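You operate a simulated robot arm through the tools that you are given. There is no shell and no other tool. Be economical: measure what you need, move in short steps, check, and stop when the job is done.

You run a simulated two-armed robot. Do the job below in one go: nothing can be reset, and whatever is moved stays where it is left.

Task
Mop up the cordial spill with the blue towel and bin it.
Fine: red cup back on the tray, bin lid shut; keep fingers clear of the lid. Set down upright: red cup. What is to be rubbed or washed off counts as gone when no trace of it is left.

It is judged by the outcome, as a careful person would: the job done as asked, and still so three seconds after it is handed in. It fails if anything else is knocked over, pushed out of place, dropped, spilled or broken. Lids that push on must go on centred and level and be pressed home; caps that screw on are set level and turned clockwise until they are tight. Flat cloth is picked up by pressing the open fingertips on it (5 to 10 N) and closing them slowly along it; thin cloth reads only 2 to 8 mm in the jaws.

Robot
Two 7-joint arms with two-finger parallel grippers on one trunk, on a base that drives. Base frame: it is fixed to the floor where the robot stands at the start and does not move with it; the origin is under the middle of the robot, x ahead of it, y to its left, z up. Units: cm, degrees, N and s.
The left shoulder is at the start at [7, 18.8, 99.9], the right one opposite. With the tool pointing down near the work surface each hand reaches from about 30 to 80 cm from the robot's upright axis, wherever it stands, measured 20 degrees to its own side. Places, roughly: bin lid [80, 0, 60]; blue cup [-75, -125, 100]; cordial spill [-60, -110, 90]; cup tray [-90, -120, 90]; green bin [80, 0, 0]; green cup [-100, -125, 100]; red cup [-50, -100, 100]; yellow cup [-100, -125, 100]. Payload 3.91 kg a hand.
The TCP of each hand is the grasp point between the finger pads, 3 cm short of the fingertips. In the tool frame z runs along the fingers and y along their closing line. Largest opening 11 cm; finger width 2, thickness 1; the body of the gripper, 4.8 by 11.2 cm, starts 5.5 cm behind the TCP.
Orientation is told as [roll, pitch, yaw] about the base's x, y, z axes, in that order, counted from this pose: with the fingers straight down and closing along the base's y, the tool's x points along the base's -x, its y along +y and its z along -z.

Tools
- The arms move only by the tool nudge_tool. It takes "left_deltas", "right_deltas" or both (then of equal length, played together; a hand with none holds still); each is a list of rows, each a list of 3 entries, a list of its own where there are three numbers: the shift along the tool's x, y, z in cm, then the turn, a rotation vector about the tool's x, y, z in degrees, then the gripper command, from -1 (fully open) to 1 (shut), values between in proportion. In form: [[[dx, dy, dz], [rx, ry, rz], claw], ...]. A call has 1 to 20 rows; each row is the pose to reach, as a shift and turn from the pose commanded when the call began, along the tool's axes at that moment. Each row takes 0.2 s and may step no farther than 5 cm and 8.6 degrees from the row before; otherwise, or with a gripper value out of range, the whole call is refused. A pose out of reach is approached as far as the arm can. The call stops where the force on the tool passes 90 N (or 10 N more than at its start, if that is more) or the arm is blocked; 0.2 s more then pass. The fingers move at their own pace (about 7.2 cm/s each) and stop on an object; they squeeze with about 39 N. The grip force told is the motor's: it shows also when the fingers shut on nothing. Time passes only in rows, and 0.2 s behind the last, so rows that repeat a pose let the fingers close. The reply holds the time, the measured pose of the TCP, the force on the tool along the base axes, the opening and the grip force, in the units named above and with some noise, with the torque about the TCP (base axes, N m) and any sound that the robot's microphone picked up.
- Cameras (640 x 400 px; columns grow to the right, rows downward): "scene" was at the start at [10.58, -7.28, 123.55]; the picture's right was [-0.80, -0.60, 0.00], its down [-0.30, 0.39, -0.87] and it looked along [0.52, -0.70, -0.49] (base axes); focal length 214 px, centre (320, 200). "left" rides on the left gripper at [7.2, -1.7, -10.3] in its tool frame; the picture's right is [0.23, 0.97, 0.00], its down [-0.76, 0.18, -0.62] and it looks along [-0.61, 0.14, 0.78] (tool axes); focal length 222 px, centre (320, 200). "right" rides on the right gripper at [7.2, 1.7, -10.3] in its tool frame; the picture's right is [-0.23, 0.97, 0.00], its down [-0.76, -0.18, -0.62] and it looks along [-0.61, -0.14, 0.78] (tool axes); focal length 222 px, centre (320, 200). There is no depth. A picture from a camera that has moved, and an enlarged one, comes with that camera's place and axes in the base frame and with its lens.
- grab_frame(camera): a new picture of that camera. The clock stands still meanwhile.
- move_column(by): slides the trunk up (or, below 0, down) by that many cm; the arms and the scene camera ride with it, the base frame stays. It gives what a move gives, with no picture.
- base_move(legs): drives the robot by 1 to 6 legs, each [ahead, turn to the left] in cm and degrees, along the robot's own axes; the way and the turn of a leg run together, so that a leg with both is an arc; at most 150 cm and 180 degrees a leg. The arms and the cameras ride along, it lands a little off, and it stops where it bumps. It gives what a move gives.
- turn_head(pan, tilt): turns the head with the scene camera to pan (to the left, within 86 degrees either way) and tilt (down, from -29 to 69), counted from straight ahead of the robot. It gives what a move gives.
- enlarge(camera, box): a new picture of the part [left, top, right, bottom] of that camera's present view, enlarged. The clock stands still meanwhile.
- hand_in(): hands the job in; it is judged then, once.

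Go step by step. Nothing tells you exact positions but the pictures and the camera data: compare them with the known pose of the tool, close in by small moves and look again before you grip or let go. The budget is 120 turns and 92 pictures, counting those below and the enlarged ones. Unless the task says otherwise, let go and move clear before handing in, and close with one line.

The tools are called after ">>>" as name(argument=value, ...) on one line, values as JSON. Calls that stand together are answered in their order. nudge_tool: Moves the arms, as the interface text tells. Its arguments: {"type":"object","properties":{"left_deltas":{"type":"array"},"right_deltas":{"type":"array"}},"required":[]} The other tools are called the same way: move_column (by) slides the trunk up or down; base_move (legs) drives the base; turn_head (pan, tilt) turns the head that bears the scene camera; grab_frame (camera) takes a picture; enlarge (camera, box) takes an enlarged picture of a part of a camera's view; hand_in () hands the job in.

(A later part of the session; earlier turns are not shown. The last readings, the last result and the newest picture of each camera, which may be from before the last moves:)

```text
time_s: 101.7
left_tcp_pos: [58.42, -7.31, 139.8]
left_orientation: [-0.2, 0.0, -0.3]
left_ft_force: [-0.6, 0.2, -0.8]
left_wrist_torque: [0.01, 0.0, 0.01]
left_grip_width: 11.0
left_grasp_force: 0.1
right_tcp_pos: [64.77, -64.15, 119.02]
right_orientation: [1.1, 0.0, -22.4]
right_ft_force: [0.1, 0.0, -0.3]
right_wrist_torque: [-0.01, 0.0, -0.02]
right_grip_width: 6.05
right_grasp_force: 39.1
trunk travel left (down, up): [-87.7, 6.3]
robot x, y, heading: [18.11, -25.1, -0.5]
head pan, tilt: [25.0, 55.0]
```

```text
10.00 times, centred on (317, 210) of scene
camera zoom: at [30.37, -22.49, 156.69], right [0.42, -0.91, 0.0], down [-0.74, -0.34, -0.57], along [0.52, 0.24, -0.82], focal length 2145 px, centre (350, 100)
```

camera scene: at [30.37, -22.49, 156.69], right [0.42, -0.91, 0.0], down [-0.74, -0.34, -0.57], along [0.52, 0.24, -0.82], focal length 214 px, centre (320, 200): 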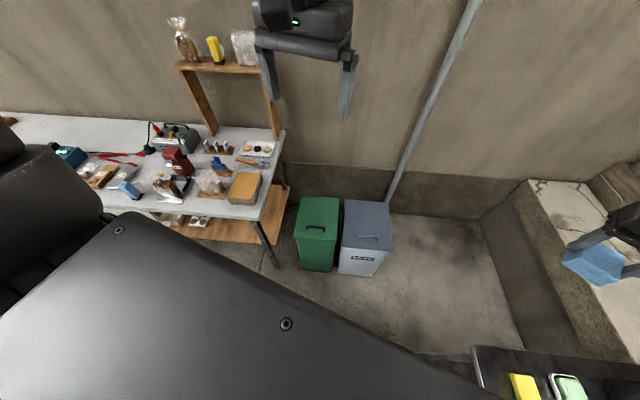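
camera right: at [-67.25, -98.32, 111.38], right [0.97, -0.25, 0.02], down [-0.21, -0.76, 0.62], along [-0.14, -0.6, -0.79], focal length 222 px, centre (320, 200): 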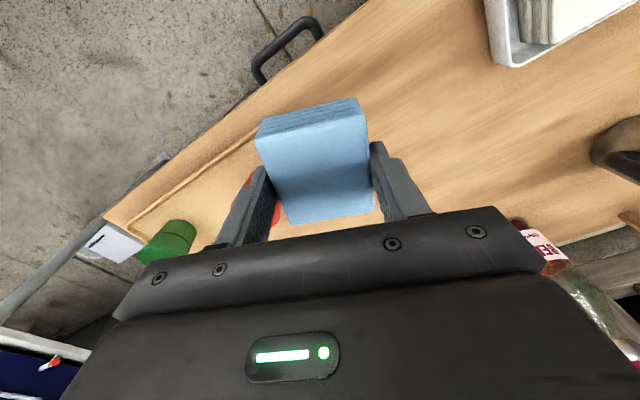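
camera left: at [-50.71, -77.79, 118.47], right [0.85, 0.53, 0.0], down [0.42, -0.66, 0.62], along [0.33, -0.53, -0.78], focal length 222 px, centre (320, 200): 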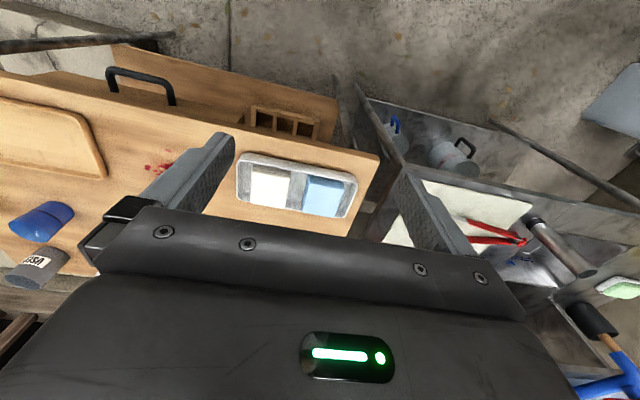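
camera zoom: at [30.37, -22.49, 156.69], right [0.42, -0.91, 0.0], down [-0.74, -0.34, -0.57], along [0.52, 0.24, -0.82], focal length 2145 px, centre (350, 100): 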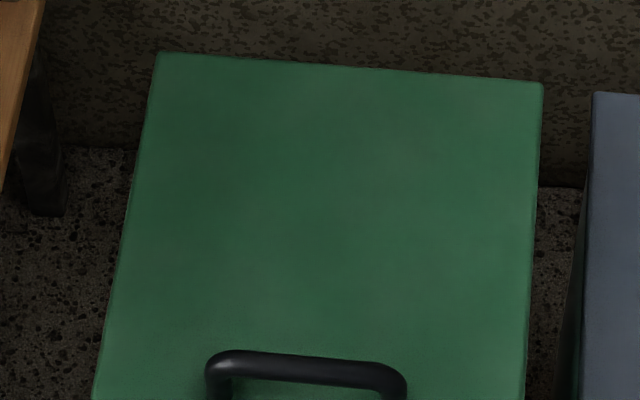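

The handle is 9.9 cm long, so it fits lengthwise between open fingers. Before choosing an approach, I'll lower the trunk moderately and test how low the left hand can go without dropping the elbows near the tables.

>>> move_column(by=-28)

>>> nudge_tool(left_deltas=[[[-2, 1, 2], [0, 0, -3], -1], [[-4, 2, 5], [0, 0, -6], -1], [[-6, 3, 8], [0, 0, -9], -1], [[-8, 4, 12], [0, 0, -12], -1], [[-10, 5, 16], [0, 0, -15], -1], [[-12, 6, 20], [0, 0, -18], -1], [[-12, 6, 24], [0, 0, -21], -1]])

>>> grab_frame(camera="left")

```text
time_s: 104.5
left_tcp_pos: [58.46, -7.17, 111.75]
left_orientation: [-0.1, -0.2, -0.2]
left_ft_force: [-0.2, -0.1, -0.1]
left_wrist_torque: [-0.01, 0.02, 0.0]
left_grip_width: 10.99
left_grasp_force: 0.0
right_tcp_pos: [64.7, -64.02, 91.08]
right_orientation: [1.1, 0.0, -22.4]
right_ft_force: [-0.3, 0.1, -0.3]
right_wrist_torque: [0.05, -0.02, 0.01]
right_grip_width: 6.04
right_grasp_force: 39.0
trunk travel left (down, up): [-59.7, 34.3]
robot x, y, heading: [18.45, -25.4, -0.3]
head pan, tilt: [25.0, 55.0]
```

```text
time_s: 106.1
left_tcp_pos: [71.0, -1.45, 87.61]
left_orientation: [-0.2, 0.1, 20.9]
left_ft_force: [0.7, -1.0, -0.1]
left_wrist_torque: [-0.01, 0.04, -0.02]
left_grip_width: 11.01
left_grasp_force: 0.1
right_tcp_pos: [64.74, -63.87, 91.06]
right_orientation: [1.1, 0.1, -22.3]
right_ft_force: [-0.2, 0.0, -0.6]
right_wrist_torque: [0.01, 0.02, 0.0]
right_grip_width: 6.04
right_grasp_force: 39.7
trunk travel left (down, up): [-59.7, 34.3]
robot x, y, heading: [19.09, -24.7, -0.3]
head pan, tilt: [25.0, 55.0]
```

```text
35 pictures are left
camera left: at [64.83, -5.48, 97.86], right [-0.56, 0.83, 0.0], down [0.65, 0.44, 0.62], along [0.52, 0.35, -0.78], focal length 222 px, centre (320, 200)
```

left: 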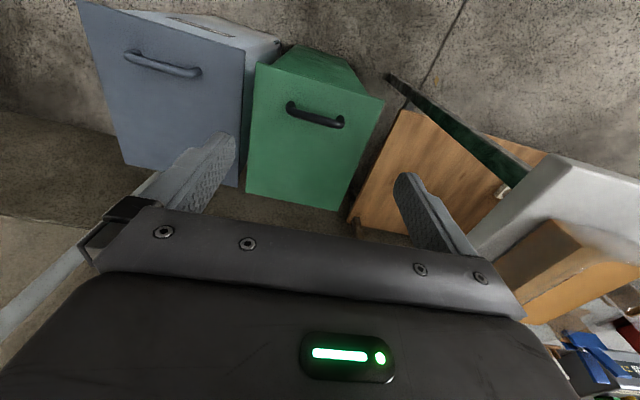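

The left arm reaches down fine here. The handle centre is near (74.9,0.5); moving above it and lowering to inspect.

>>> nudge_tool(left_deltas=[[[-1.5, 0.1, 3], [0, 0, 0], -1], [[-3, 0.3, 6], [0, 0, 0], -1], [[-4.3, 0.4, 9], [0, 0, 0], -1], [[-4.3, 0.4, 12], [0, 0, 0], -1], [[-4.3, 0.4, 15], [0, 0, 0], -1]])

>>> grab_frame(camera="left")

```text
time_s: 107.3
left_tcp_pos: [72.9, -1.48, 73.48]
left_orientation: [-0.1, -0.2, 21.2]
left_ft_force: [-0.5, 0.6, 0.5]
left_wrist_torque: [0.0, 0.0, -0.02]
left_grip_width: 11.0
left_grasp_force: 0.1
left hand out of reach, approached as far as the arm can: row 2, 3, 4, 5
right_tcp_pos: [64.76, -64.01, 90.91]
right_orientation: [1.1, 0.1, -22.3]
right_ft_force: [-0.1, -0.2, -0.7]
right_wrist_torque: [0.0, 0.03, -0.01]
right_grip_width: 6.06
right_grasp_force: 39.3
trunk travel left (down, up): [-59.7, 34.3]
robot x, y, heading: [18.58, -25.37, -0.3]
head pan, tilt: [25.0, 55.0]
```

```text
34 pictures are left
camera left: at [66.78, -5.76, 83.75], right [-0.56, 0.83, 0.0], down [0.64, 0.44, 0.62], along [0.52, 0.35, -0.78], focal length 222 px, centre (320, 200)
```

left: 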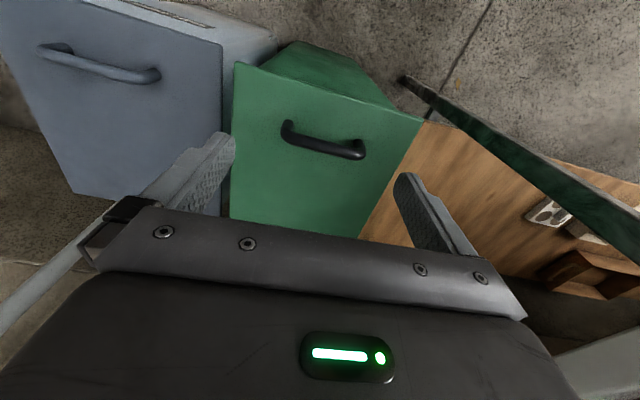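

The left arm stalls at this depth, so the trunk must come lower. First I'll check the right arm's clearance to the steel table.

>>> turn_head(pan=-60, tilt=45)

>>> grab_frame(camera="scene")

```text
time_s: 108.9
left_tcp_pos: [72.89, -1.55, 73.64]
left_orientation: [0.0, -0.2, 21.2]
left_ft_force: [0.0, 1.3, 0.8]
left_wrist_torque: [0.01, 0.01, 0.03]
left_grip_width: 10.97
left_grasp_force: 0.0
right_tcp_pos: [64.71, -64.18, 91.05]
right_orientation: [1.1, 0.1, -22.3]
right_ft_force: [-0.2, -1.0, 0.1]
right_wrist_torque: [0.03, 0.02, -0.01]
right_grip_width: 6.06
right_grasp_force: 39.3
trunk travel left (down, up): [-59.7, 34.3]
robot x, y, heading: [18.31, -25.23, -0.4]
head pan, tilt: [-60.0, 45.0]
```

```text
33 pictures are left
camera scene: at [27.86, -32.46, 130.02], right [-0.87, -0.49, 0.0], down [-0.35, 0.61, -0.71], along [0.35, -0.61, -0.71], focal length 214 px, centre (320, 200)
```

scene: 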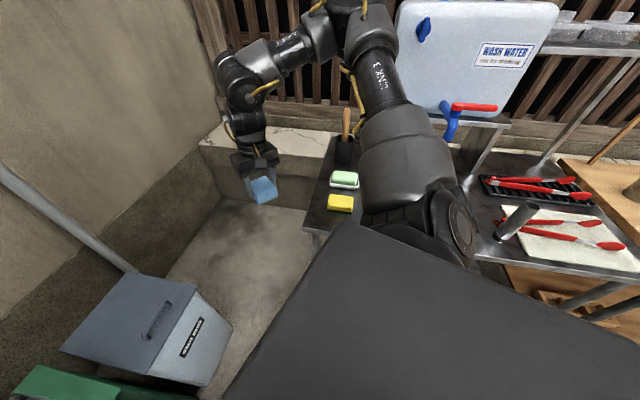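

The right elbow is high but near the cooler and brush, so I'll reposition the base ~15 cm to the left of here before lowering. Raise first, then shuttle forward/back.

>>> move_column(by=30)

>>> base_move(legs=[[0, 40], [20, 0], [0, -45], [-20, 0], [0, -8]])

>>> turn_head(pan=-55, tilt=45)

>>> grab_frame(camera="scene")

>>> grab_frame(camera="left")

```text
time_s: 111.9
left_tcp_pos: [72.9, -1.68, 103.48]
left_orientation: [-0.1, -0.1, 21.2]
left_ft_force: [1.0, -0.5, -0.7]
left_wrist_torque: [0.02, 0.02, 0.01]
left_grip_width: 11.02
left_grasp_force: 0.0
right_tcp_pos: [64.58, -64.11, 120.97]
right_orientation: [1.1, 0.1, -22.3]
right_ft_force: [0.2, 0.4, -1.2]
right_wrist_torque: [-0.03, -0.03, -0.01]
right_grip_width: 6.06
right_grasp_force: 39.4
trunk travel left (down, up): [-89.7, 4.3]
robot x, y, heading: [18.59, -25.28, -0.6]
head pan, tilt: [-60.0, 45.0]
```

```text
time_s: 119.1
left_tcp_pos: [72.61, 0.97, 103.27]
left_orientation: [-0.2, 0.0, 9.1]
left_ft_force: [0.7, -0.1, -0.7]
left_wrist_torque: [-0.01, 0.05, 0.02]
left_grip_width: 11.02
left_grasp_force: 0.0
right_tcp_pos: [51.55, -58.37, 121.03]
right_orientation: [0.8, 0.1, -34.4]
right_ft_force: [-0.5, -0.3, -0.5]
right_wrist_torque: [-0.04, 0.02, -0.02]
right_grip_width: 6.03
right_grasp_force: 39.1
trunk travel left (down, up): [-89.7, 4.3]
robot x, y, heading: [14.27, -11.0, -12.4]
head pan, tilt: [-60.0, 45.0]
```

```text
time_s: 119.8
left_tcp_pos: [72.48, 0.85, 103.46]
left_orientation: [-0.2, 0.0, 9.1]
left_ft_force: [0.6, -0.2, 0.0]
left_wrist_torque: [0.0, 0.05, 0.0]
left_grip_width: 11.0
left_grasp_force: 0.1
right_tcp_pos: [51.35, -58.42, 121.05]
right_orientation: [1.1, 0.0, -34.3]
right_ft_force: [0.1, 0.2, 0.7]
right_wrist_torque: [0.02, -0.01, 0.01]
right_grip_width: 6.05
right_grasp_force: 39.1
trunk travel left (down, up): [-89.7, 4.3]
robot x, y, heading: [14.15, -11.14, -12.4]
head pan, tilt: [-55.0, 45.0]
```

```text
32 pictures are left
camera scene: at [22.68, -19.64, 160.02], right [-0.92, -0.38, 0.0], down [-0.27, 0.65, -0.71], along [0.27, -0.65, -0.71], focal length 214 px, centre (320, 200)
```

scene: 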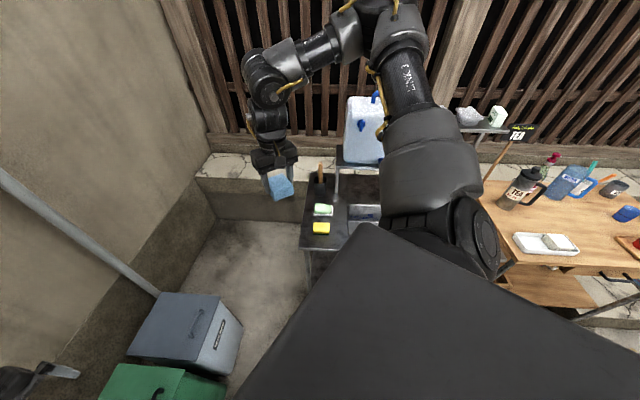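

```text
31 pictures are left
camera left: at [65.58, -1.94, 113.74], right [-0.38, 0.93, 0.0], down [0.72, 0.3, 0.62], along [0.58, 0.23, -0.78], focal length 222 px, centre (320, 200)
```

left: 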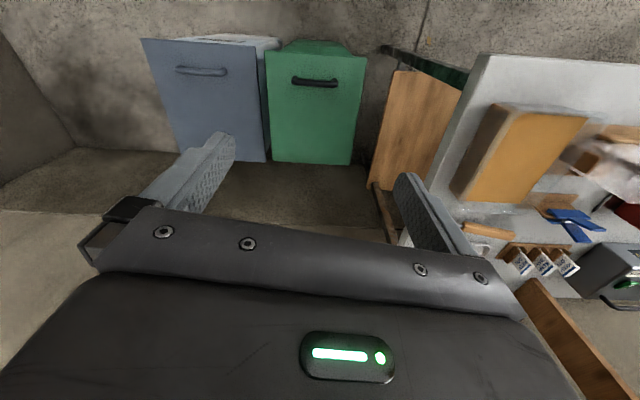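

The base is better placed. The towel hand now hovers over the steel table's corner, so I'll move it forward/inward to open space before lowering.

>>> nudge_tool(right_deltas=[[[-1.5, 3.4, 0], [0, 0, 0], 1], [[-3, 6.9, 0], [0, 0, 0], 1], [[-4.5, 10.4, 0], [0, 0, 0], 1], [[-6, 13.8, 0], [0, 0, 0], 1], [[-7.5, 17.3, 0], [0, 0, 0], 1], [[-7.5, 17.3, 0], [0, 0, 0], 1]])

```text
time_s: 121.2
left_tcp_pos: [72.39, 0.79, 103.54]
left_orientation: [-0.2, -0.1, 9.0]
left_ft_force: [-0.8, -0.1, 0.7]
left_wrist_torque: [-0.02, 0.03, 0.03]
left_grip_width: 10.99
left_grasp_force: 0.1
right_tcp_pos: [63.1, -50.88, 121.98]
right_orientation: [1.1, 0.0, -34.3]
right_ft_force: [0.2, -0.4, -1.0]
right_wrist_torque: [0.02, -0.02, 0.0]
right_grip_width: 6.05
right_grasp_force: 38.8
right hand out of reach, approached as far as the arm can: row 4, 5, 6
trunk travel left (down, up): [-89.7, 4.3]
robot x, y, heading: [14.23, -10.98, -12.5]
head pan, tilt: [-55.0, 45.0]
```

Right hand is clear. Aligning the left tool with the handle and lowering the trunk.

>>> nudge_tool(left_deltas=[[[-1.2, -0.3, 0], [0, 0, -6], -1], [[-2.3, -0.7, 0], [0, 0, -11.7], -1], [[-2.3, -0.7, 0], [0, 0, -11.7], -1]])

>>> move_column(by=-28)

>>> grab_frame(camera="left")

```text
time_s: 122.0
left_tcp_pos: [74.91, 0.35, 103.39]
left_orientation: [0.0, -0.1, 20.8]
left_ft_force: [-0.8, -0.4, -0.1]
left_wrist_torque: [0.0, 0.0, 0.03]
left_grip_width: 10.98
left_grasp_force: 0.0
right_tcp_pos: [63.21, -51.1, 121.85]
right_orientation: [1.2, 0.0, -34.4]
right_ft_force: [-0.1, 0.9, -0.2]
right_wrist_torque: [0.0, 0.01, 0.03]
right_grip_width: 6.06
right_grasp_force: 39.0
trunk travel left (down, up): [-89.7, 4.3]
robot x, y, heading: [14.21, -11.39, -12.6]
head pan, tilt: [-55.0, 45.0]
```

```text
time_s: 124.8
left_tcp_pos: [74.73, 0.45, 75.54]
left_orientation: [0.0, -0.1, 20.8]
left_ft_force: [-0.6, 0.3, 0.1]
left_wrist_torque: [0.02, 0.0, 0.02]
left_grip_width: 11.0
left_grasp_force: 0.1
right_tcp_pos: [63.05, -51.02, 93.9]
right_orientation: [1.2, 0.0, -34.4]
right_ft_force: [0.1, 0.1, -0.5]
right_wrist_torque: [0.01, 0.01, -0.01]
right_grip_width: 6.05
right_grasp_force: 39.1
trunk travel left (down, up): [-61.7, 32.3]
robot x, y, heading: [14.57, -10.81, -12.4]
head pan, tilt: [-55.0, 45.0]
```

```text
30 pictures are left
camera left: at [68.63, -3.77, 85.79], right [-0.56, 0.83, 0.0], down [0.65, 0.44, 0.62], along [0.52, 0.35, -0.78], focal length 222 px, centre (320, 200)
```

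left: 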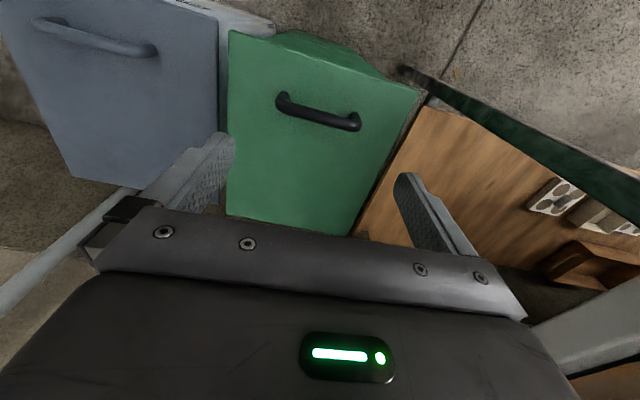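

The handle appears lower (z≈57) and about 10.4 cm long — too tight lengthwise. I'll rotate the left tool 90° so the fingers straddle the bar across it.

>>> nudge_tool(left_deltas=[[[-0.2, 0, 0], [0, 0, 8.2], -1], [[-0.4, 0, 0], [0, 0, 16.4], -1], [[-0.6, 0, 0], [0, 0, 24.6], -1], [[-0.8, 0, 0], [0, 0, 32.8], -1], [[-1, 0, 0], [0, 0, 41], -1], [[-1.2, 0, 0], [0, 0, 49.2], -1], [[-1.4, 0.2, 0], [0, 0, 57.4], -1], [[-1.5, 0.2, 0], [0, 0, 65.6], -1], [[-1.6, 0.2, 0], [0, 0, 73.8], -1], [[-1.6, 0.2, 0], [0, 0, 82], -1], [[-1.6, 0.2, 0], [0, 0, 90], -1], [[-1.6, 0.2, 0], [0, 0, 90], -1]])

>>> grab_frame(camera="left")

```text
time_s: 127.4
left_tcp_pos: [40.65, -11.31, 82.3]
left_orientation: [1.4, 0.0, -65.2]
left_ft_force: [-0.1, 0.1, -0.9]
left_wrist_torque: [-0.01, 0.01, 0.04]
left_grip_width: 10.97
left_grasp_force: 0.2
left hand out of reach, approached as far as the arm can: row 2, 3, 4, 5, 6, 7, 8, 9, 10, 11, 12
right_tcp_pos: [63.12, -51.19, 93.75]
right_orientation: [1.2, -0.1, -34.4]
right_ft_force: [0.2, 0.0, -0.4]
right_wrist_torque: [0.02, 0.03, 0.03]
right_grip_width: 6.01
right_grasp_force: 39.0
trunk travel left (down, up): [-61.7, 32.3]
robot x, y, heading: [14.41, -10.81, -12.3]
head pan, tilt: [-55.0, 45.0]
```

```text
29 pictures are left
camera left: at [35.85, -5.5, 92.53], right [0.79, 0.62, 0.02], down [0.47, -0.62, 0.63], along [0.4, -0.48, -0.78], focal length 222 px, centre (320, 200)
```

left: 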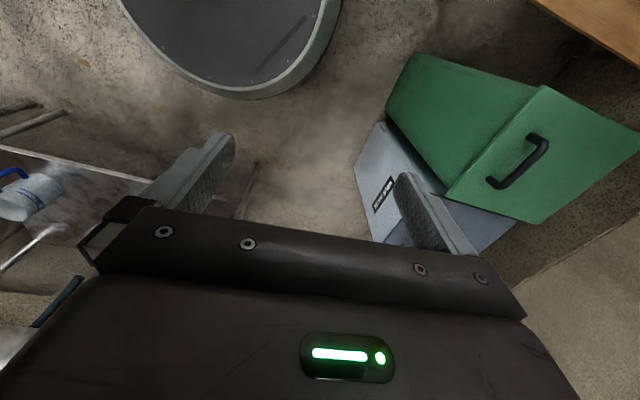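

With this orientation the arm pulled in. A better station is to the bin's front-left with heading about -45°, so the needed tool angle is natural. Raising the trunk and repositioning.

>>> move_column(by=30)

>>> base_move(legs=[[0, 93], [33, 0], [0, -126]])

>>> turn_head(pan=25, tilt=50)

>>> grab_frame(camera="scene")

```text
time_s: 130.4
left_tcp_pos: [40.64, -11.16, 112.17]
left_orientation: [1.3, 0.0, -64.9]
left_ft_force: [0.1, 0.2, 0.7]
left_wrist_torque: [0.0, -0.03, 0.01]
left_grip_width: 11.01
left_grasp_force: 0.0
right_tcp_pos: [63.16, -50.98, 123.89]
right_orientation: [1.1, 0.0, -34.4]
right_ft_force: [0.6, 0.0, -0.1]
right_wrist_torque: [0.0, -0.01, -0.01]
right_grip_width: 6.03
right_grasp_force: 38.6
trunk travel left (down, up): [-91.7, 2.3]
robot x, y, heading: [14.06, -10.85, -12.4]
head pan, tilt: [-55.0, 45.0]
```

```text
time_s: 141.9
left_tcp_pos: [41.59, 6.25, 112.19]
left_orientation: [1.3, 0.0, -101.0]
left_ft_force: [-0.4, -0.9, 0.8]
left_wrist_torque: [0.01, -0.02, -0.01]
left_grip_width: 11.04
left_grasp_force: 0.1
right_tcp_pos: [36.22, -39.2, 123.88]
right_orientation: [1.1, 0.0, -70.4]
right_ft_force: [0.3, 0.4, 0.2]
right_wrist_torque: [-0.01, 0.0, 0.0]
right_grip_width: 6.04
right_grasp_force: 39.2
trunk travel left (down, up): [-91.7, 2.3]
robot x, y, heading: [20.26, 21.96, -48.6]
head pan, tilt: [-55.0, 45.0]
```

```text
time_s: 143.4
left_tcp_pos: [41.51, 6.37, 112.2]
left_orientation: [1.3, 0.0, -101.0]
left_ft_force: [0.1, -1.0, 0.1]
left_wrist_torque: [-0.03, 0.02, 0.02]
left_grip_width: 11.01
left_grasp_force: 0.0
right_tcp_pos: [36.18, -39.25, 123.96]
right_orientation: [1.2, 0.1, -70.4]
right_ft_force: [-0.6, -0.6, 0.2]
right_wrist_torque: [0.02, 0.01, 0.0]
right_grip_width: 6.04
right_grasp_force: 39.2
trunk travel left (down, up): [-91.7, 2.3]
robot x, y, heading: [20.24, 21.88, -48.5]
head pan, tilt: [25.0, 50.0]
```

```text
28 pictures are left
camera scene: at [30.71, 14.9, 161.33], right [-0.4, -0.92, 0.0], down [-0.7, 0.31, -0.64], along [0.59, -0.26, -0.77], focal length 214 px, centre (320, 200)
```

scene: 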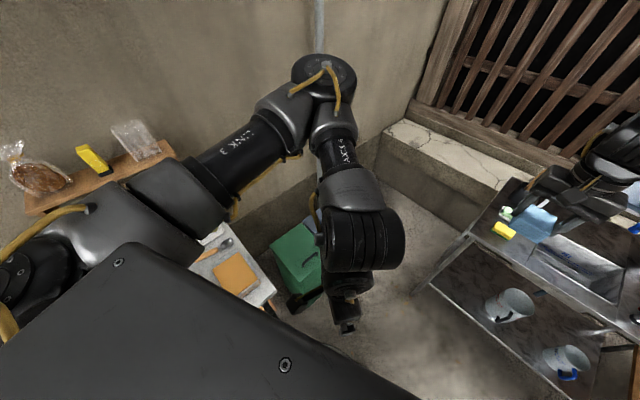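

Now I extend the left hand toward the handle, turning the tool to the bar's angle.

>>> nudge_tool(left_deltas=[[[0.2, 3.9, 0], [0, 0, -3.5], -1], [[0.3, 7.8, 0], [0, 0, -7], -1], [[0.5, 11.7, 0], [0, 0, -10.5], -1], [[0.7, 15.6, 0], [0, 0, -14], -1], [[0.8, 19.5, 0], [0, 0, -17.5], -1], [[1, 23.4, 0], [0, 0, -21], -1], [[1.2, 27.3, 0], [0, 0, -24.5], -1], [[1.3, 31.2, 0], [0, 0, -28], -1], [[1.5, 35.1, 0], [0, 0, -31.8], -1], [[1.5, 35.1, 0], [0, 0, -31.8], -1]])

>>> grab_frame(camera="left")

```text
time_s: 145.6
left_tcp_pos: [57.13, 7.24, 117.34]
left_orientation: [1.3, -0.6, -68.7]
left_ft_force: [-0.2, 0.0, -0.4]
left_wrist_torque: [0.03, 0.02, -0.01]
left_grip_width: 11.01
left_grasp_force: 0.0
left hand out of reach, approached as far as the arm can: row 1, 2, 3, 4, 5, 6, 7, 8, 9, 10
right_tcp_pos: [36.43, -39.44, 123.75]
right_orientation: [1.2, 0.1, -70.4]
right_ft_force: [0.2, -0.4, -0.3]
right_wrist_torque: [0.03, 0.04, 0.01]
right_grip_width: 6.07
right_grasp_force: 38.6
trunk travel left (down, up): [-91.7, 2.3]
robot x, y, heading: [20.21, 21.68, -48.7]
head pan, tilt: [25.0, 50.0]
```

```text
27 pictures are left
camera left: at [52.73, 13.39, 127.48], right [0.82, 0.56, 0.02], down [0.43, -0.64, 0.63], along [0.37, -0.52, -0.77], focal length 222 px, centre (320, 200)
```

left: 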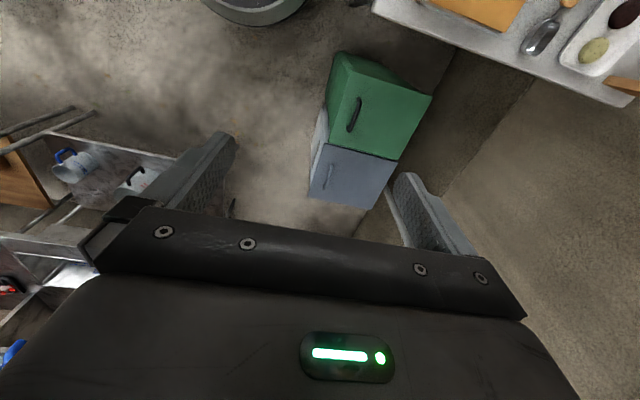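

It advanced halfway; continuing toward the handle.

>>> nudge_tool(left_deltas=[[[-1.8, 2.2, 0], [0, 0, 0], -1], [[-3.6, 4.4, 0], [0, 0, 0], -1], [[-5.4, 6.6, 0], [0, 0, 0], -1], [[-7.2, 8.8, 0], [0, 0, 0], -1], [[-9, 11, 0], [0, 0, 0], -1], [[-10.8, 13.2, 0], [0, 0, 0], -1], [[-12.5, 15.5, 0], [0, 0, 0], -1], [[-12.5, 15.5, 0], [0, 0, 0], -1]])

```text
time_s: 147.4
left_tcp_pos: [56.77, 7.09, 117.41]
left_orientation: [1.2, -0.8, -69.1]
left_ft_force: [0.1, 0.0, -0.4]
left_wrist_torque: [-0.05, -0.02, 0.03]
left_grip_width: 10.99
left_grasp_force: 0.1
left hand out of reach, approached as far as the arm can: row 1, 2, 3, 4, 5, 6, 7, 8
right_tcp_pos: [36.36, -39.19, 123.9]
right_orientation: [1.2, -0.1, -70.5]
right_ft_force: [-0.6, 0.6, 0.4]
right_wrist_torque: [-0.01, 0.0, -0.02]
right_grip_width: 6.04
right_grasp_force: 39.2
trunk travel left (down, up): [-91.7, 2.3]
robot x, y, heading: [20.31, 21.88, -48.9]
head pan, tilt: [25.0, 50.0]
```

The left wrist prefers outward yaw. I'll shift the base slightly back-left and turn to about -78°, so the bar angle falls in its good range.

>>> base_move(legs=[[0, -65], [-13, 0], [0, 36]])

>>> nudge_tool(left_deltas=[[[0, 1, 0], [0, 0, -5], -1], [[0, 2, 0], [0, 0, -10], -1], [[0, 4, 0], [0, 0, -15], -1], [[0, 6, 0], [0, 0, -20], -1], [[0, 8, 0], [0, 0, -25], -1], [[0, 10, 0], [0, 0, -29], -1], [[0, 12, 0], [0, 0, -29], -1]])

```text
time_s: 153.2
left_tcp_pos: [49.97, 3.09, 117.33]
left_orientation: [1.2, -0.7, -98.9]
left_ft_force: [0.1, -1.1, 1.4]
left_wrist_torque: [-0.02, -0.01, 0.01]
left_grip_width: 11.0
left_grasp_force: 0.1
right_tcp_pos: [8.96, -26.82, 123.88]
right_orientation: [1.2, 0.0, -100.4]
right_ft_force: [0.1, 0.4, -0.3]
right_wrist_torque: [0.0, 0.0, 0.0]
right_grip_width: 6.05
right_grasp_force: 39.2
trunk travel left (down, up): [-91.7, 2.3]
robot x, y, heading: [25.78, 33.85, -78.6]
head pan, tilt: [25.0, 50.0]
```

```text
time_s: 154.8
left_tcp_pos: [62.1, 1.56, 117.86]
left_orientation: [0.7, -1.3, -69.7]
left_ft_force: [0.6, 1.1, -0.1]
left_wrist_torque: [0.01, -0.01, 0.0]
left_grip_width: 11.03
left_grasp_force: 0.0
right_tcp_pos: [9.17, -26.75, 123.92]
right_orientation: [1.1, -0.1, -100.3]
right_ft_force: [-0.1, 0.9, -0.6]
right_wrist_torque: [-0.01, 0.01, -0.02]
right_grip_width: 6.04
right_grasp_force: 39.1
trunk travel left (down, up): [-91.7, 2.3]
robot x, y, heading: [25.21, 34.23, -78.4]
head pan, tilt: [25.0, 50.0]
```

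That works. Moving on to above the handle and taking a look.

>>> nudge_tool(left_deltas=[[[-1, 2.6, 1], [0, 0, 0], -1], [[-2, 5.2, 3], [0, 0, 0], -1], [[-3.1, 7.8, 6], [0, 0, 0], -1], [[-4.2, 10.4, 9], [0, 0, 0], -1], [[-5.2, 13, 12], [0, 0, 0], -1], [[-5.2, 13, 16], [0, 0, 0], -1]])

>>> grab_frame(camera="left")

```text
time_s: 156.2
left_tcp_pos: [64.02, 6.15, 110.49]
left_orientation: [1.4, -1.5, -69.1]
left_ft_force: [-0.1, -0.3, 0.6]
left_wrist_torque: [0.05, 0.03, 0.0]
left_grip_width: 11.0
left_grasp_force: 0.1
left hand out of reach, approached as far as the arm can: row 1, 2, 3, 4, 5, 6
right_tcp_pos: [8.95, -27.07, 123.67]
right_orientation: [1.2, 0.1, -100.3]
right_ft_force: [0.0, -0.1, -0.5]
right_wrist_torque: [0.04, 0.0, -0.02]
right_grip_width: 6.03
right_grasp_force: 39.4
trunk travel left (down, up): [-91.7, 2.3]
robot x, y, heading: [25.85, 34.05, -78.5]
head pan, tilt: [25.0, 50.0]
```

```text
26 pictures are left
camera left: at [59.56, 12.47, 120.43], right [0.83, 0.56, 0.02], down [0.42, -0.64, 0.65], along [0.37, -0.53, -0.76], focal length 222 px, centre (320, 200)
```

left: 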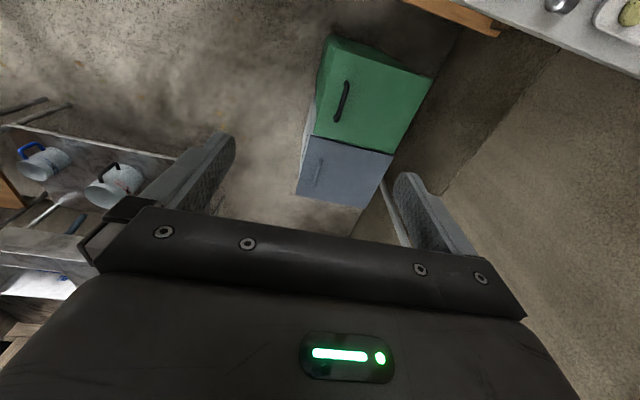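

The arm is still folded. I'll raise the hand relative to the shoulder, extend outward there, and then lower with the trunk.

>>> nudge_tool(left_deltas=[[[0, 0, -4], [0, 0, -3], -1], [[0, 0, -8], [0, 0, -6], -1], [[0, 0, -12], [0, 0, -9], -1], [[0, 0, -16], [0, 0, -12], -1], [[0, 0, -20], [0, 0, -12], -1], [[-1.5, 2, -22], [0, 0, -12], -1], [[-3, 4, -22], [0, 0, -12], -1], [[-4.5, 6, -22], [0, 0, -12], -1], [[-6, 8, -22], [0, 0, -12], -1], [[-7.5, 10, -22], [0, 0, -12], -1], [[-8.5, 10, -22], [0, 0, -12], -1]])

```text
time_s: 158.6
left_tcp_pos: [68.21, 6.13, 130.54]
left_orientation: [0.4, -1.5, -57.7]
left_ft_force: [0.8, 0.8, 0.4]
left_wrist_torque: [0.01, 0.01, -0.03]
left_grip_width: 11.0
left_grasp_force: 0.0
left hand out of reach, approached as far as the arm can: row 1, 2, 3, 4, 5, 7, 8, 9, 10, 11
right_tcp_pos: [8.85, -26.77, 123.95]
right_orientation: [1.2, 0.0, -100.3]
right_ft_force: [-0.4, -0.9, 0.1]
right_wrist_torque: [-0.01, -0.02, 0.0]
right_grip_width: 6.06
right_grasp_force: 38.8
trunk travel left (down, up): [-91.7, 2.3]
robot x, y, heading: [25.51, 33.83, -78.8]
head pan, tilt: [25.0, 50.0]
```

Triangulating over a wide baseline gives the bar at about (74.8,0.2,61) and 9.8 cm long, so the lengthwise grip does fit. I'll return to the earlier frontal station where the left hand reached well.

>>> base_move(legs=[[0, -25.4], [46.2, 0], [0, 91.8]])

>>> nudge_tool(left_deltas=[[[-2, -1, 1], [0, 0, -3], -1], [[-4, -2, 2], [0, 0, -6], -1], [[-6, -3, 4], [0, 0, -9], -1], [[-8, -4, 6], [0, 0, -12], -1], [[-10, -5, 8], [0, 0, -12], -1], [[-12, -6, 10], [0, 0, -12], -1], [[-14, -6, 12], [0, 0, -12], -1], [[-16, -6, 14], [0, 0, -12], -1]])

```text
time_s: 166.6
left_tcp_pos: [57.07, 16.84, 130.53]
left_orientation: [0.5, -1.5, 8.0]
left_ft_force: [-0.3, -0.2, 0.2]
left_wrist_torque: [-0.03, 0.02, 0.0]
left_grip_width: 11.01
left_grasp_force: 0.0
right_tcp_pos: [62.89, -50.62, 123.83]
right_orientation: [1.2, -0.1, -34.5]
right_ft_force: [0.3, -0.4, -0.9]
right_wrist_torque: [-0.01, 0.01, 0.01]
right_grip_width: 6.07
right_grasp_force: 39.1
trunk travel left (down, up): [-91.7, 2.3]
robot x, y, heading: [14.0, -10.87, -12.4]
head pan, tilt: [25.0, 50.0]
```

```text
time_s: 168.4
left_tcp_pos: [73.0, 11.53, 116.88]
left_orientation: [0.3, -1.6, 20.3]
left_ft_force: [0.1, -0.2, 0.2]
left_wrist_torque: [0.01, 0.01, 0.02]
left_grip_width: 10.99
left_grasp_force: 0.1
left hand out of reach, approached as far as the arm can: row 7, 8
right_tcp_pos: [63.16, -50.51, 123.79]
right_orientation: [1.1, 0.0, -34.5]
right_ft_force: [0.3, -0.2, 0.1]
right_wrist_torque: [-0.01, 0.05, -0.03]
right_grip_width: 6.04
right_grasp_force: 38.8
trunk travel left (down, up): [-91.7, 2.3]
robot x, y, heading: [14.1, -10.94, -12.7]
head pan, tilt: [25.0, 50.0]
```

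Now lower and shift to over the handle at this height.

>>> nudge_tool(left_deltas=[[[0.4, -2, 2], [0, 0, 0], -1], [[0.8, -4, 4], [0, 0, 0], -1], [[1.2, -6, 6], [0, 0, 0], -1], [[1.6, -8, 8], [0, 0, 0], -1], [[2, -10, 10], [0, 0, 0], -1], [[2.1, -11.2, 12], [0, 0, 0], -1], [[2.1, -11.2, 13], [0, 0, 0], -1]])

>>> move_column(by=-32)

>>> grab_frame(camera="left")

```text
time_s: 170.0
left_tcp_pos: [74.93, 0.21, 103.75]
left_orientation: [0.0, -1.5, 20.0]
left_ft_force: [-0.5, -0.1, 0.1]
left_wrist_torque: [-0.01, -0.01, 0.01]
left_grip_width: 11.0
left_grasp_force: 0.1
right_tcp_pos: [62.85, -50.67, 123.91]
right_orientation: [1.2, 0.0, -34.6]
right_ft_force: [0.5, 0.8, 0.0]
right_wrist_torque: [-0.05, 0.0, -0.03]
right_grip_width: 6.05
right_grasp_force: 38.5
trunk travel left (down, up): [-91.7, 2.3]
robot x, y, heading: [14.12, -10.57, -12.4]
head pan, tilt: [25.0, 50.0]
```

```text
time_s: 173.2
left_tcp_pos: [74.9, 0.34, 71.85]
left_orientation: [0.1, -1.6, 19.9]
left_ft_force: [0.8, 0.2, -0.7]
left_wrist_torque: [0.0, -0.03, 0.03]
left_grip_width: 10.99
left_grasp_force: 0.0
right_tcp_pos: [62.9, -50.71, 91.9]
right_orientation: [1.2, 0.0, -34.6]
right_ft_force: [0.3, 0.5, 0.2]
right_wrist_torque: [-0.01, 0.02, 0.01]
right_grip_width: 6.06
right_grasp_force: 39.2
trunk travel left (down, up): [-59.7, 34.3]
robot x, y, heading: [14.32, -10.3, -12.9]
head pan, tilt: [25.0, 50.0]
```

```text
25 pictures are left
camera left: at [68.39, -3.86, 81.93], right [-0.55, 0.84, 0.0], down [0.64, 0.42, 0.64], along [0.54, 0.35, -0.77], focal length 222 px, centre (320, 200)
```

left: 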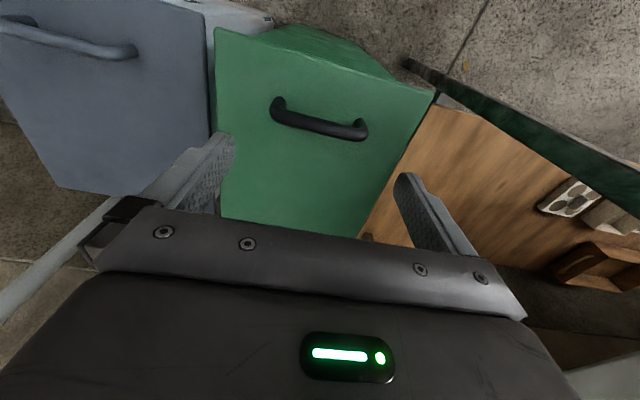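

The bar is right beneath the TCP, about 9.2 cm long at z≈61. Lowering with the trunk.

>>> move_column(by=-7)

>>> grab_frame(camera="left")

```text
time_s: 174.2
left_tcp_pos: [74.78, 0.29, 64.78]
left_orientation: [0.1, -1.6, 20.1]
left_ft_force: [-0.4, 0.6, -0.4]
left_wrist_torque: [0.03, 0.01, 0.02]
left_grip_width: 11.03
left_grasp_force: 0.0
right_tcp_pos: [62.88, -50.7, 84.89]
right_orientation: [1.1, 0.1, -34.7]
right_ft_force: [-0.1, 0.7, 0.0]
right_wrist_torque: [0.0, -0.01, -0.02]
right_grip_width: 6.04
right_grasp_force: 38.8
trunk travel left (down, up): [-52.7, 41.3]
robot x, y, heading: [14.2, -10.61, -12.5]
head pan, tilt: [25.0, 50.0]
```

```text
24 pictures are left
camera left: at [68.37, -3.85, 74.94], right [-0.55, 0.84, 0.0], down [0.64, 0.42, 0.64], along [0.54, 0.35, -0.76], focal length 222 px, centre (320, 200)
```

left: 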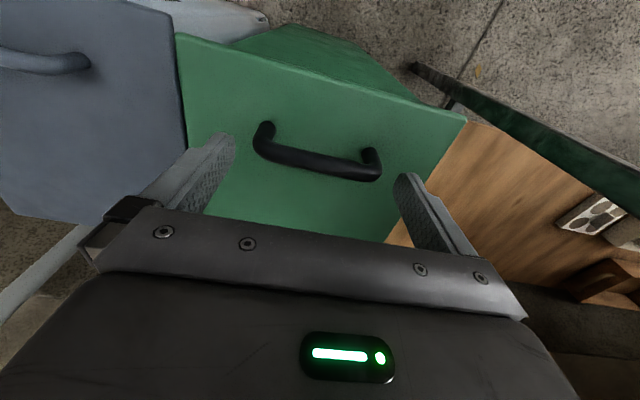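

The bar sits neatly between the fingertips. Lowering 2.7 cm more and closing on its ends.

>>> move_column(by=-2.7)

>>> nudge_tool(left_deltas=[[[0, 0, 0], [0, 0, 0], -0.9], [[0, 0, 0], [0, 0, 0], -0.8], [[0, 0, 0], [0, 0, 0], -0.6], [[0, 0, 0], [0, 0, 0], 0], [[0, 0, 0], [0, 0, 0], 1], [[0, 0, 0], [0, 0, 0], 1]])

>>> grab_frame(camera="left")

```text
time_s: 175.0
left_tcp_pos: [74.92, 0.21, 62.09]
left_orientation: [0.0, -1.6, 20.0]
left_ft_force: [0.0, -0.4, -0.2]
left_wrist_torque: [-0.05, -0.04, 0.03]
left_grip_width: 11.0
left_grasp_force: 0.0
right_tcp_pos: [62.92, -50.67, 82.25]
right_orientation: [1.2, -0.1, -34.5]
right_ft_force: [0.6, 1.3, 0.4]
right_wrist_torque: [0.01, -0.01, 0.02]
right_grip_width: 6.05
right_grasp_force: 39.1
trunk travel left (down, up): [-50.0, 44.0]
robot x, y, heading: [14.03, -10.83, -12.8]
head pan, tilt: [25.0, 50.0]
```

```text
time_s: 176.4
left_tcp_pos: [74.72, 0.57, 62.13]
left_orientation: [0.2, -1.4, 20.1]
left_ft_force: [-5.1, 9.9, -0.3]
left_wrist_torque: [1.18, 0.41, 0.32]
left_grip_width: 10.37
left_grasp_force: 44.7
right_tcp_pos: [62.89, -50.54, 82.27]
right_orientation: [1.1, -0.1, -34.5]
right_ft_force: [-0.4, 0.0, 0.9]
right_wrist_torque: [-0.01, 0.02, 0.02]
right_grip_width: 6.07
right_grasp_force: 38.9
trunk travel left (down, up): [-50.0, 44.0]
robot x, y, heading: [14.41, -10.58, -12.7]
head pan, tilt: [25.0, 50.0]
```

```text
23 pictures are left
camera left: at [68.36, -3.72, 72.2], right [-0.55, 0.84, 0.0], down [0.64, 0.42, 0.64], along [0.54, 0.35, -0.76], focal length 222 px, centre (320, 200)
```

left: 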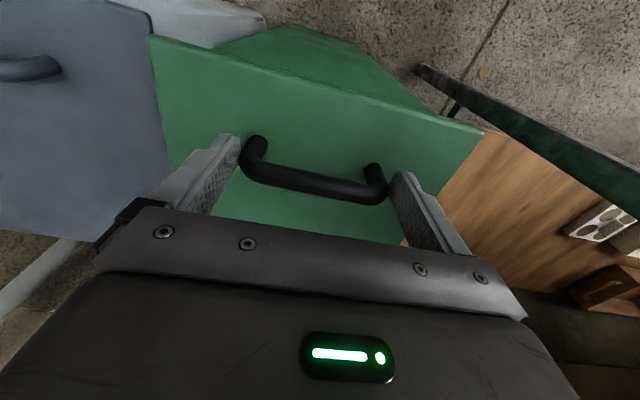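

The handle is gripped (10.4 cm). Testing with a small lift.

>>> nudge_tool(left_deltas=[[[0, 0.2, -0.7], [0, 0, 0], 1], [[0, 0.3, -1.5], [0, 0, 0], 1], [[0, 0.3, -2.2], [0, 0, 0], 1], [[0, 0.3, -3], [0, 0, 0], 1]])

>>> grab_frame(camera="left")

>>> grab_frame(camera="scene")

```text
time_s: 177.4
left_tcp_pos: [75.12, 0.64, 64.97]
left_orientation: [0.0, -1.6, 20.1]
left_ft_force: [24.5, 8.2, -10.6]
left_wrist_torque: [0.28, 0.05, 0.12]
left_grip_width: 10.34
left_grasp_force: 44.5
right_tcp_pos: [63.18, -50.58, 82.07]
right_orientation: [0.9, 0.0, -34.6]
right_ft_force: [0.6, 0.4, 0.2]
right_wrist_torque: [-0.01, -0.01, 0.0]
right_grip_width: 6.06
right_grasp_force: 39.2
trunk travel left (down, up): [-50.0, 44.0]
robot x, y, heading: [14.27, -10.45, -12.7]
head pan, tilt: [25.0, 50.0]
```

```text
22 pictures are left
camera left: at [68.68, -3.57, 75.07], right [-0.55, 0.84, -0.01], down [0.64, 0.42, 0.64], along [0.54, 0.35, -0.76], focal length 222 px, centre (320, 200)
```

left: 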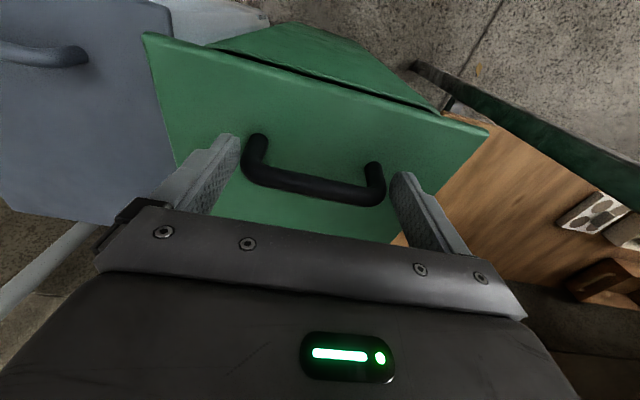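

```text
21 pictures are left
camera scene: at [27.19, -10.01, 119.58], right [0.21, -0.98, 0.0], down [-0.75, -0.16, -0.64], along [0.62, 0.14, -0.77], focal length 214 px, centre (320, 200)
```

scene: 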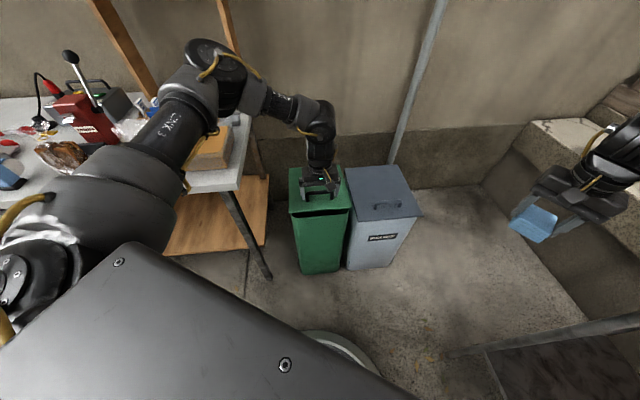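

The lid is hinged at the back and lifts. I'll follow the hinge arc (radius ≈20 cm) to open it further.

>>> nudge_tool(left_deltas=[[[-0.7, 0, -1.4], [0, 0, 0], 1], [[-1.4, 0, -3], [0, 0, 0], 1], [[-2.3, 0, -4.8], [0, 0, 0], 1], [[-3.4, 0, -6.6], [0, 0, 0], 1], [[-4.6, 0, -8], [0, 0, 0], 1], [[-5.9, 0, -9.4], [0, 0, 0], 1], [[-7.4, 0, -10.6], [0, 0, 0], 1], [[-8.9, 0, -11.7], [0, 0, 0], 1]])

>>> grab_frame(camera="scene")

```text
time_s: 179.2
left_tcp_pos: [80.98, 2.37, 77.01]
left_orientation: [0.0, -1.7, 20.3]
left_ft_force: [-0.5, -0.7, 0.1]
left_wrist_torque: [-0.01, 0.01, 0.02]
left_grip_width: 0.0
left_grasp_force: 37.8
left hand out of reach, approached as far as the arm can: row 7, 8
right_tcp_pos: [62.93, -50.74, 82.11]
right_orientation: [1.3, 0.0, -34.6]
right_ft_force: [-0.1, 0.9, 0.4]
right_wrist_torque: [0.03, -0.01, -0.01]
right_grip_width: 6.07
right_grasp_force: 38.6
trunk travel left (down, up): [-50.0, 44.0]
robot x, y, heading: [14.35, -10.51, -12.3]
head pan, tilt: [25.0, 50.0]
```

```text
20 pictures are left
camera scene: at [26.75, -10.13, 119.63], right [0.21, -0.98, 0.0], down [-0.75, -0.16, -0.64], along [0.63, 0.14, -0.77], focal length 214 px, centre (320, 200)
```

scene: 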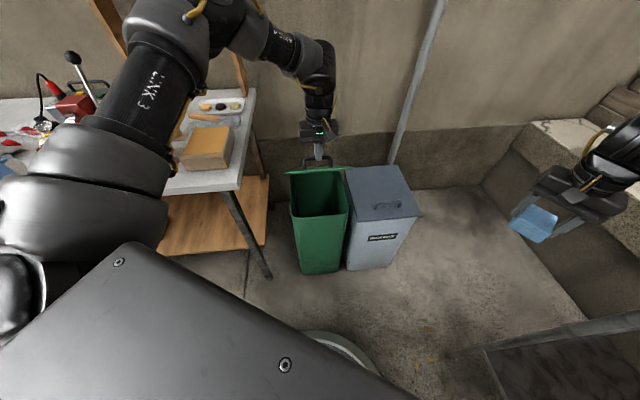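

The grip slipped off the handle, yet the lid looks open. Enlarging to check.

>>> enlarge(camera="scene", box=[260, 110, 420, 210])

```text
4.00 times, centred on (340, 160) of scene
camera zoom: at [26.75, -10.13, 119.63], right [0.21, -0.98, 0.0], down [-0.75, -0.16, -0.64], along [0.63, 0.14, -0.77], focal length 858 px, centre (240, 360)
```

zoom: 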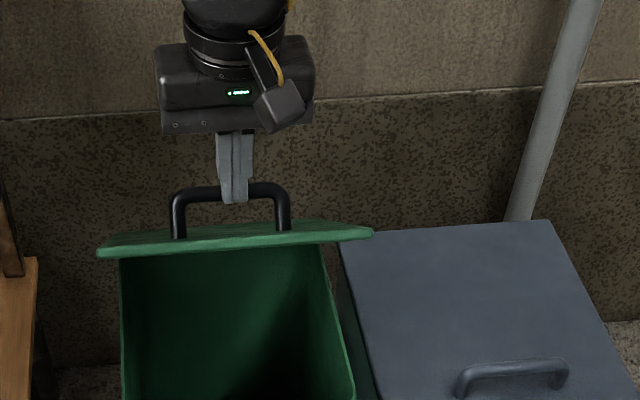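

The lid stands partly open. Letting half a second pass to see whether it stays.

>>> nudge_tool(left_deltas=[[[0, 0, 0], [0, 0, 0], 1], [[0, 0, 0], [0, 0, 0], 1], [[0, 0, 0], [0, 0, 0], 1], [[0, 0, 0], [0, 0, 0], 1]])

>>> enlarge(camera="scene", box=[260, 110, 420, 210])

>>> grab_frame(camera="left")

```text
time_s: 180.2
left_tcp_pos: [80.92, 2.14, 76.87]
left_orientation: [0.1, -1.7, 20.1]
left_ft_force: [-0.4, -0.4, 0.5]
left_wrist_torque: [0.01, 0.05, 0.01]
left_grip_width: 0.0
left_grasp_force: 37.9
right_tcp_pos: [62.85, -50.73, 82.13]
right_orientation: [1.2, -0.1, -34.7]
right_ft_force: [-0.3, 0.1, -0.2]
right_wrist_torque: [0.0, 0.01, 0.01]
right_grip_width: 6.06
right_grasp_force: 39.0
trunk travel left (down, up): [-50.0, 44.0]
robot x, y, heading: [13.93, -10.68, -12.7]
head pan, tilt: [25.0, 50.0]
```

```text
4.00 times, centred on (340, 160) of scene
camera zoom: at [26.77, -10.11, 119.63], right [0.21, -0.98, 0.0], down [-0.75, -0.16, -0.64], along [0.63, 0.14, -0.77], focal length 858 px, centre (240, 360)
```

zoom: 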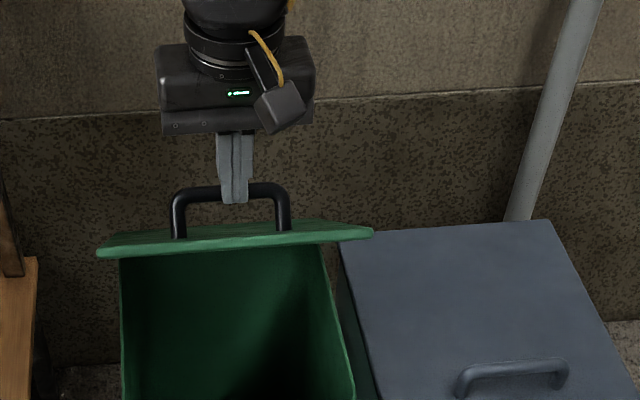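

```text
17 pictures are left
camera left: at [74.49, -1.92, 86.92], right [-0.55, 0.84, -0.01], down [0.64, 0.42, 0.65], along [0.54, 0.35, -0.76], focal length 222 px, centre (320, 200)
```

left: 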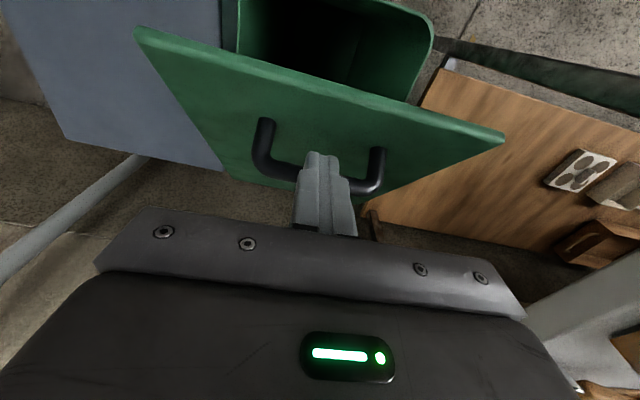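

The lid holds itself partly open by hinge friction, and the closed fingertips now sit inside the handle loop, with no force on them. I'll push the bar back to open it wider, using the base for reach.

>>> move_column(by=1.5)

>>> base_move(legs=[[6, 3]])

>>> grab_frame(camera="left")

```text
time_s: 180.8
left_tcp_pos: [80.92, 2.29, 78.21]
left_orientation: [0.1, -1.7, 20.2]
left_ft_force: [0.1, 0.3, -0.1]
left_wrist_torque: [-0.01, -0.03, 0.01]
left_grip_width: 0.02
left_grasp_force: 37.7
right_tcp_pos: [62.88, -50.73, 83.61]
right_orientation: [1.1, 0.0, -34.6]
right_ft_force: [-0.1, -0.4, 0.0]
right_wrist_torque: [0.0, 0.03, 0.02]
right_grip_width: 6.05
right_grasp_force: 38.6
trunk travel left (down, up): [-51.5, 42.5]
robot x, y, heading: [14.02, -10.6, -12.9]
head pan, tilt: [25.0, 50.0]
```

```text
time_s: 181.8
left_tcp_pos: [85.74, 4.5, 78.82]
left_orientation: [-0.1, -1.9, 23.1]
left_ft_force: [0.1, 0.5, 0.4]
left_wrist_torque: [-0.01, -0.01, 0.0]
left_grip_width: 0.0
left_grasp_force: 37.6
right_tcp_pos: [70.31, -49.33, 83.92]
right_orientation: [1.3, -0.3, -31.7]
right_ft_force: [-0.2, -0.4, 0.7]
right_wrist_torque: [-0.05, -0.05, -0.02]
right_grip_width: 6.03
right_grasp_force: 39.0
trunk travel left (down, up): [-51.5, 42.5]
robot x, y, heading: [20.36, -11.78, -9.4]
head pan, tilt: [25.0, 50.0]
```

```text
16 pictures are left
camera left: at [79.46, -0.05, 88.76], right [-0.59, 0.81, -0.01], down [0.61, 0.46, 0.65], along [0.53, 0.38, -0.76], focal length 222 px, centre (320, 200)
```

left: 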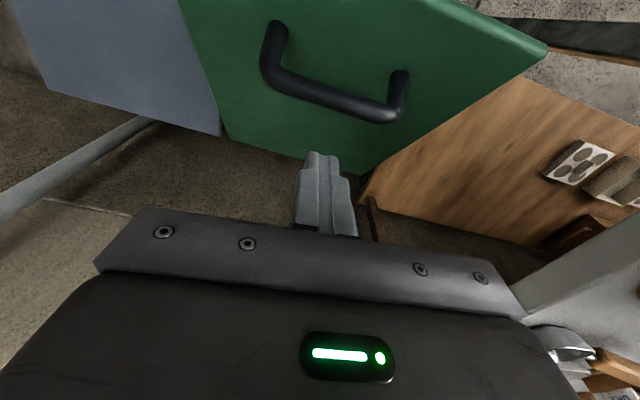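

The fingers slid over the bar; the lid remains at about 35–40°. I'll raise, bring the hand back in front of the lid's front edge, and then push that edge up and back with the closed hand.

>>> move_column(by=7)

>>> nudge_tool(left_deltas=[[[4, 0, 0], [0, 0, 0], 1], [[8, 0, 0], [0, 0, 0], 1], [[12, 0, 0], [0, 0, 0], 1], [[16, 0, 0], [0, 0, 0], 1], [[19, 0, 0], [0, 0, 0], 1], [[22, 0, 0], [0, 0, 0], 1]])

>>> grab_frame(camera="left")

```text
time_s: 182.8
left_tcp_pos: [86.15, 4.51, 85.33]
left_orientation: [0.1, -1.6, 23.2]
left_ft_force: [0.1, 0.0, -0.3]
left_wrist_torque: [0.03, 0.04, -0.01]
left_grip_width: 0.01
left_grasp_force: 37.3
right_tcp_pos: [70.71, -49.4, 90.62]
right_orientation: [1.2, 0.1, -31.8]
right_ft_force: [0.5, -0.3, -0.3]
right_wrist_torque: [-0.02, 0.03, -0.01]
right_grip_width: 6.07
right_grasp_force: 38.9
trunk travel left (down, up): [-58.5, 35.5]
robot x, y, heading: [19.92, -11.54, -9.5]
head pan, tilt: [25.0, 50.0]
```

```text
time_s: 184.2
left_tcp_pos: [65.75, -4.24, 84.58]
left_orientation: [0.0, -1.7, 23.1]
left_ft_force: [-0.6, -0.2, 0.3]
left_wrist_torque: [-0.04, 0.03, 0.0]
left_grip_width: 0.0
left_grasp_force: 37.7
right_tcp_pos: [70.58, -49.42, 90.72]
right_orientation: [1.2, -0.1, -31.6]
right_ft_force: [0.1, -0.2, -0.8]
right_wrist_torque: [0.01, -0.01, -0.01]
right_grip_width: 6.05
right_grasp_force: 39.0
trunk travel left (down, up): [-58.5, 35.5]
robot x, y, heading: [20.27, -11.91, -9.9]
head pan, tilt: [25.0, 50.0]
```

```text
15 pictures are left
camera left: at [59.59, -8.75, 94.67], right [-0.59, 0.81, -0.01], down [0.61, 0.46, 0.65], along [0.52, 0.38, -0.76], focal length 222 px, centre (320, 200)
```

left: 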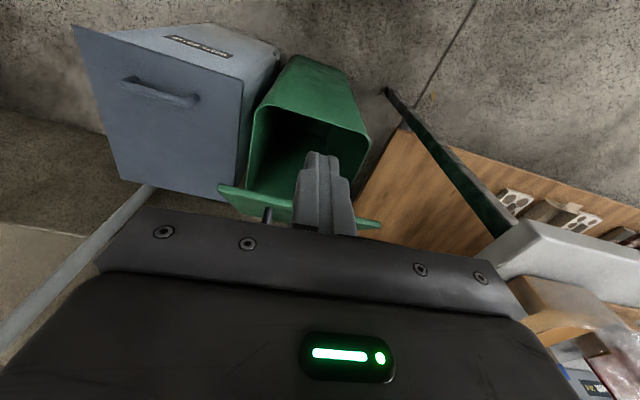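

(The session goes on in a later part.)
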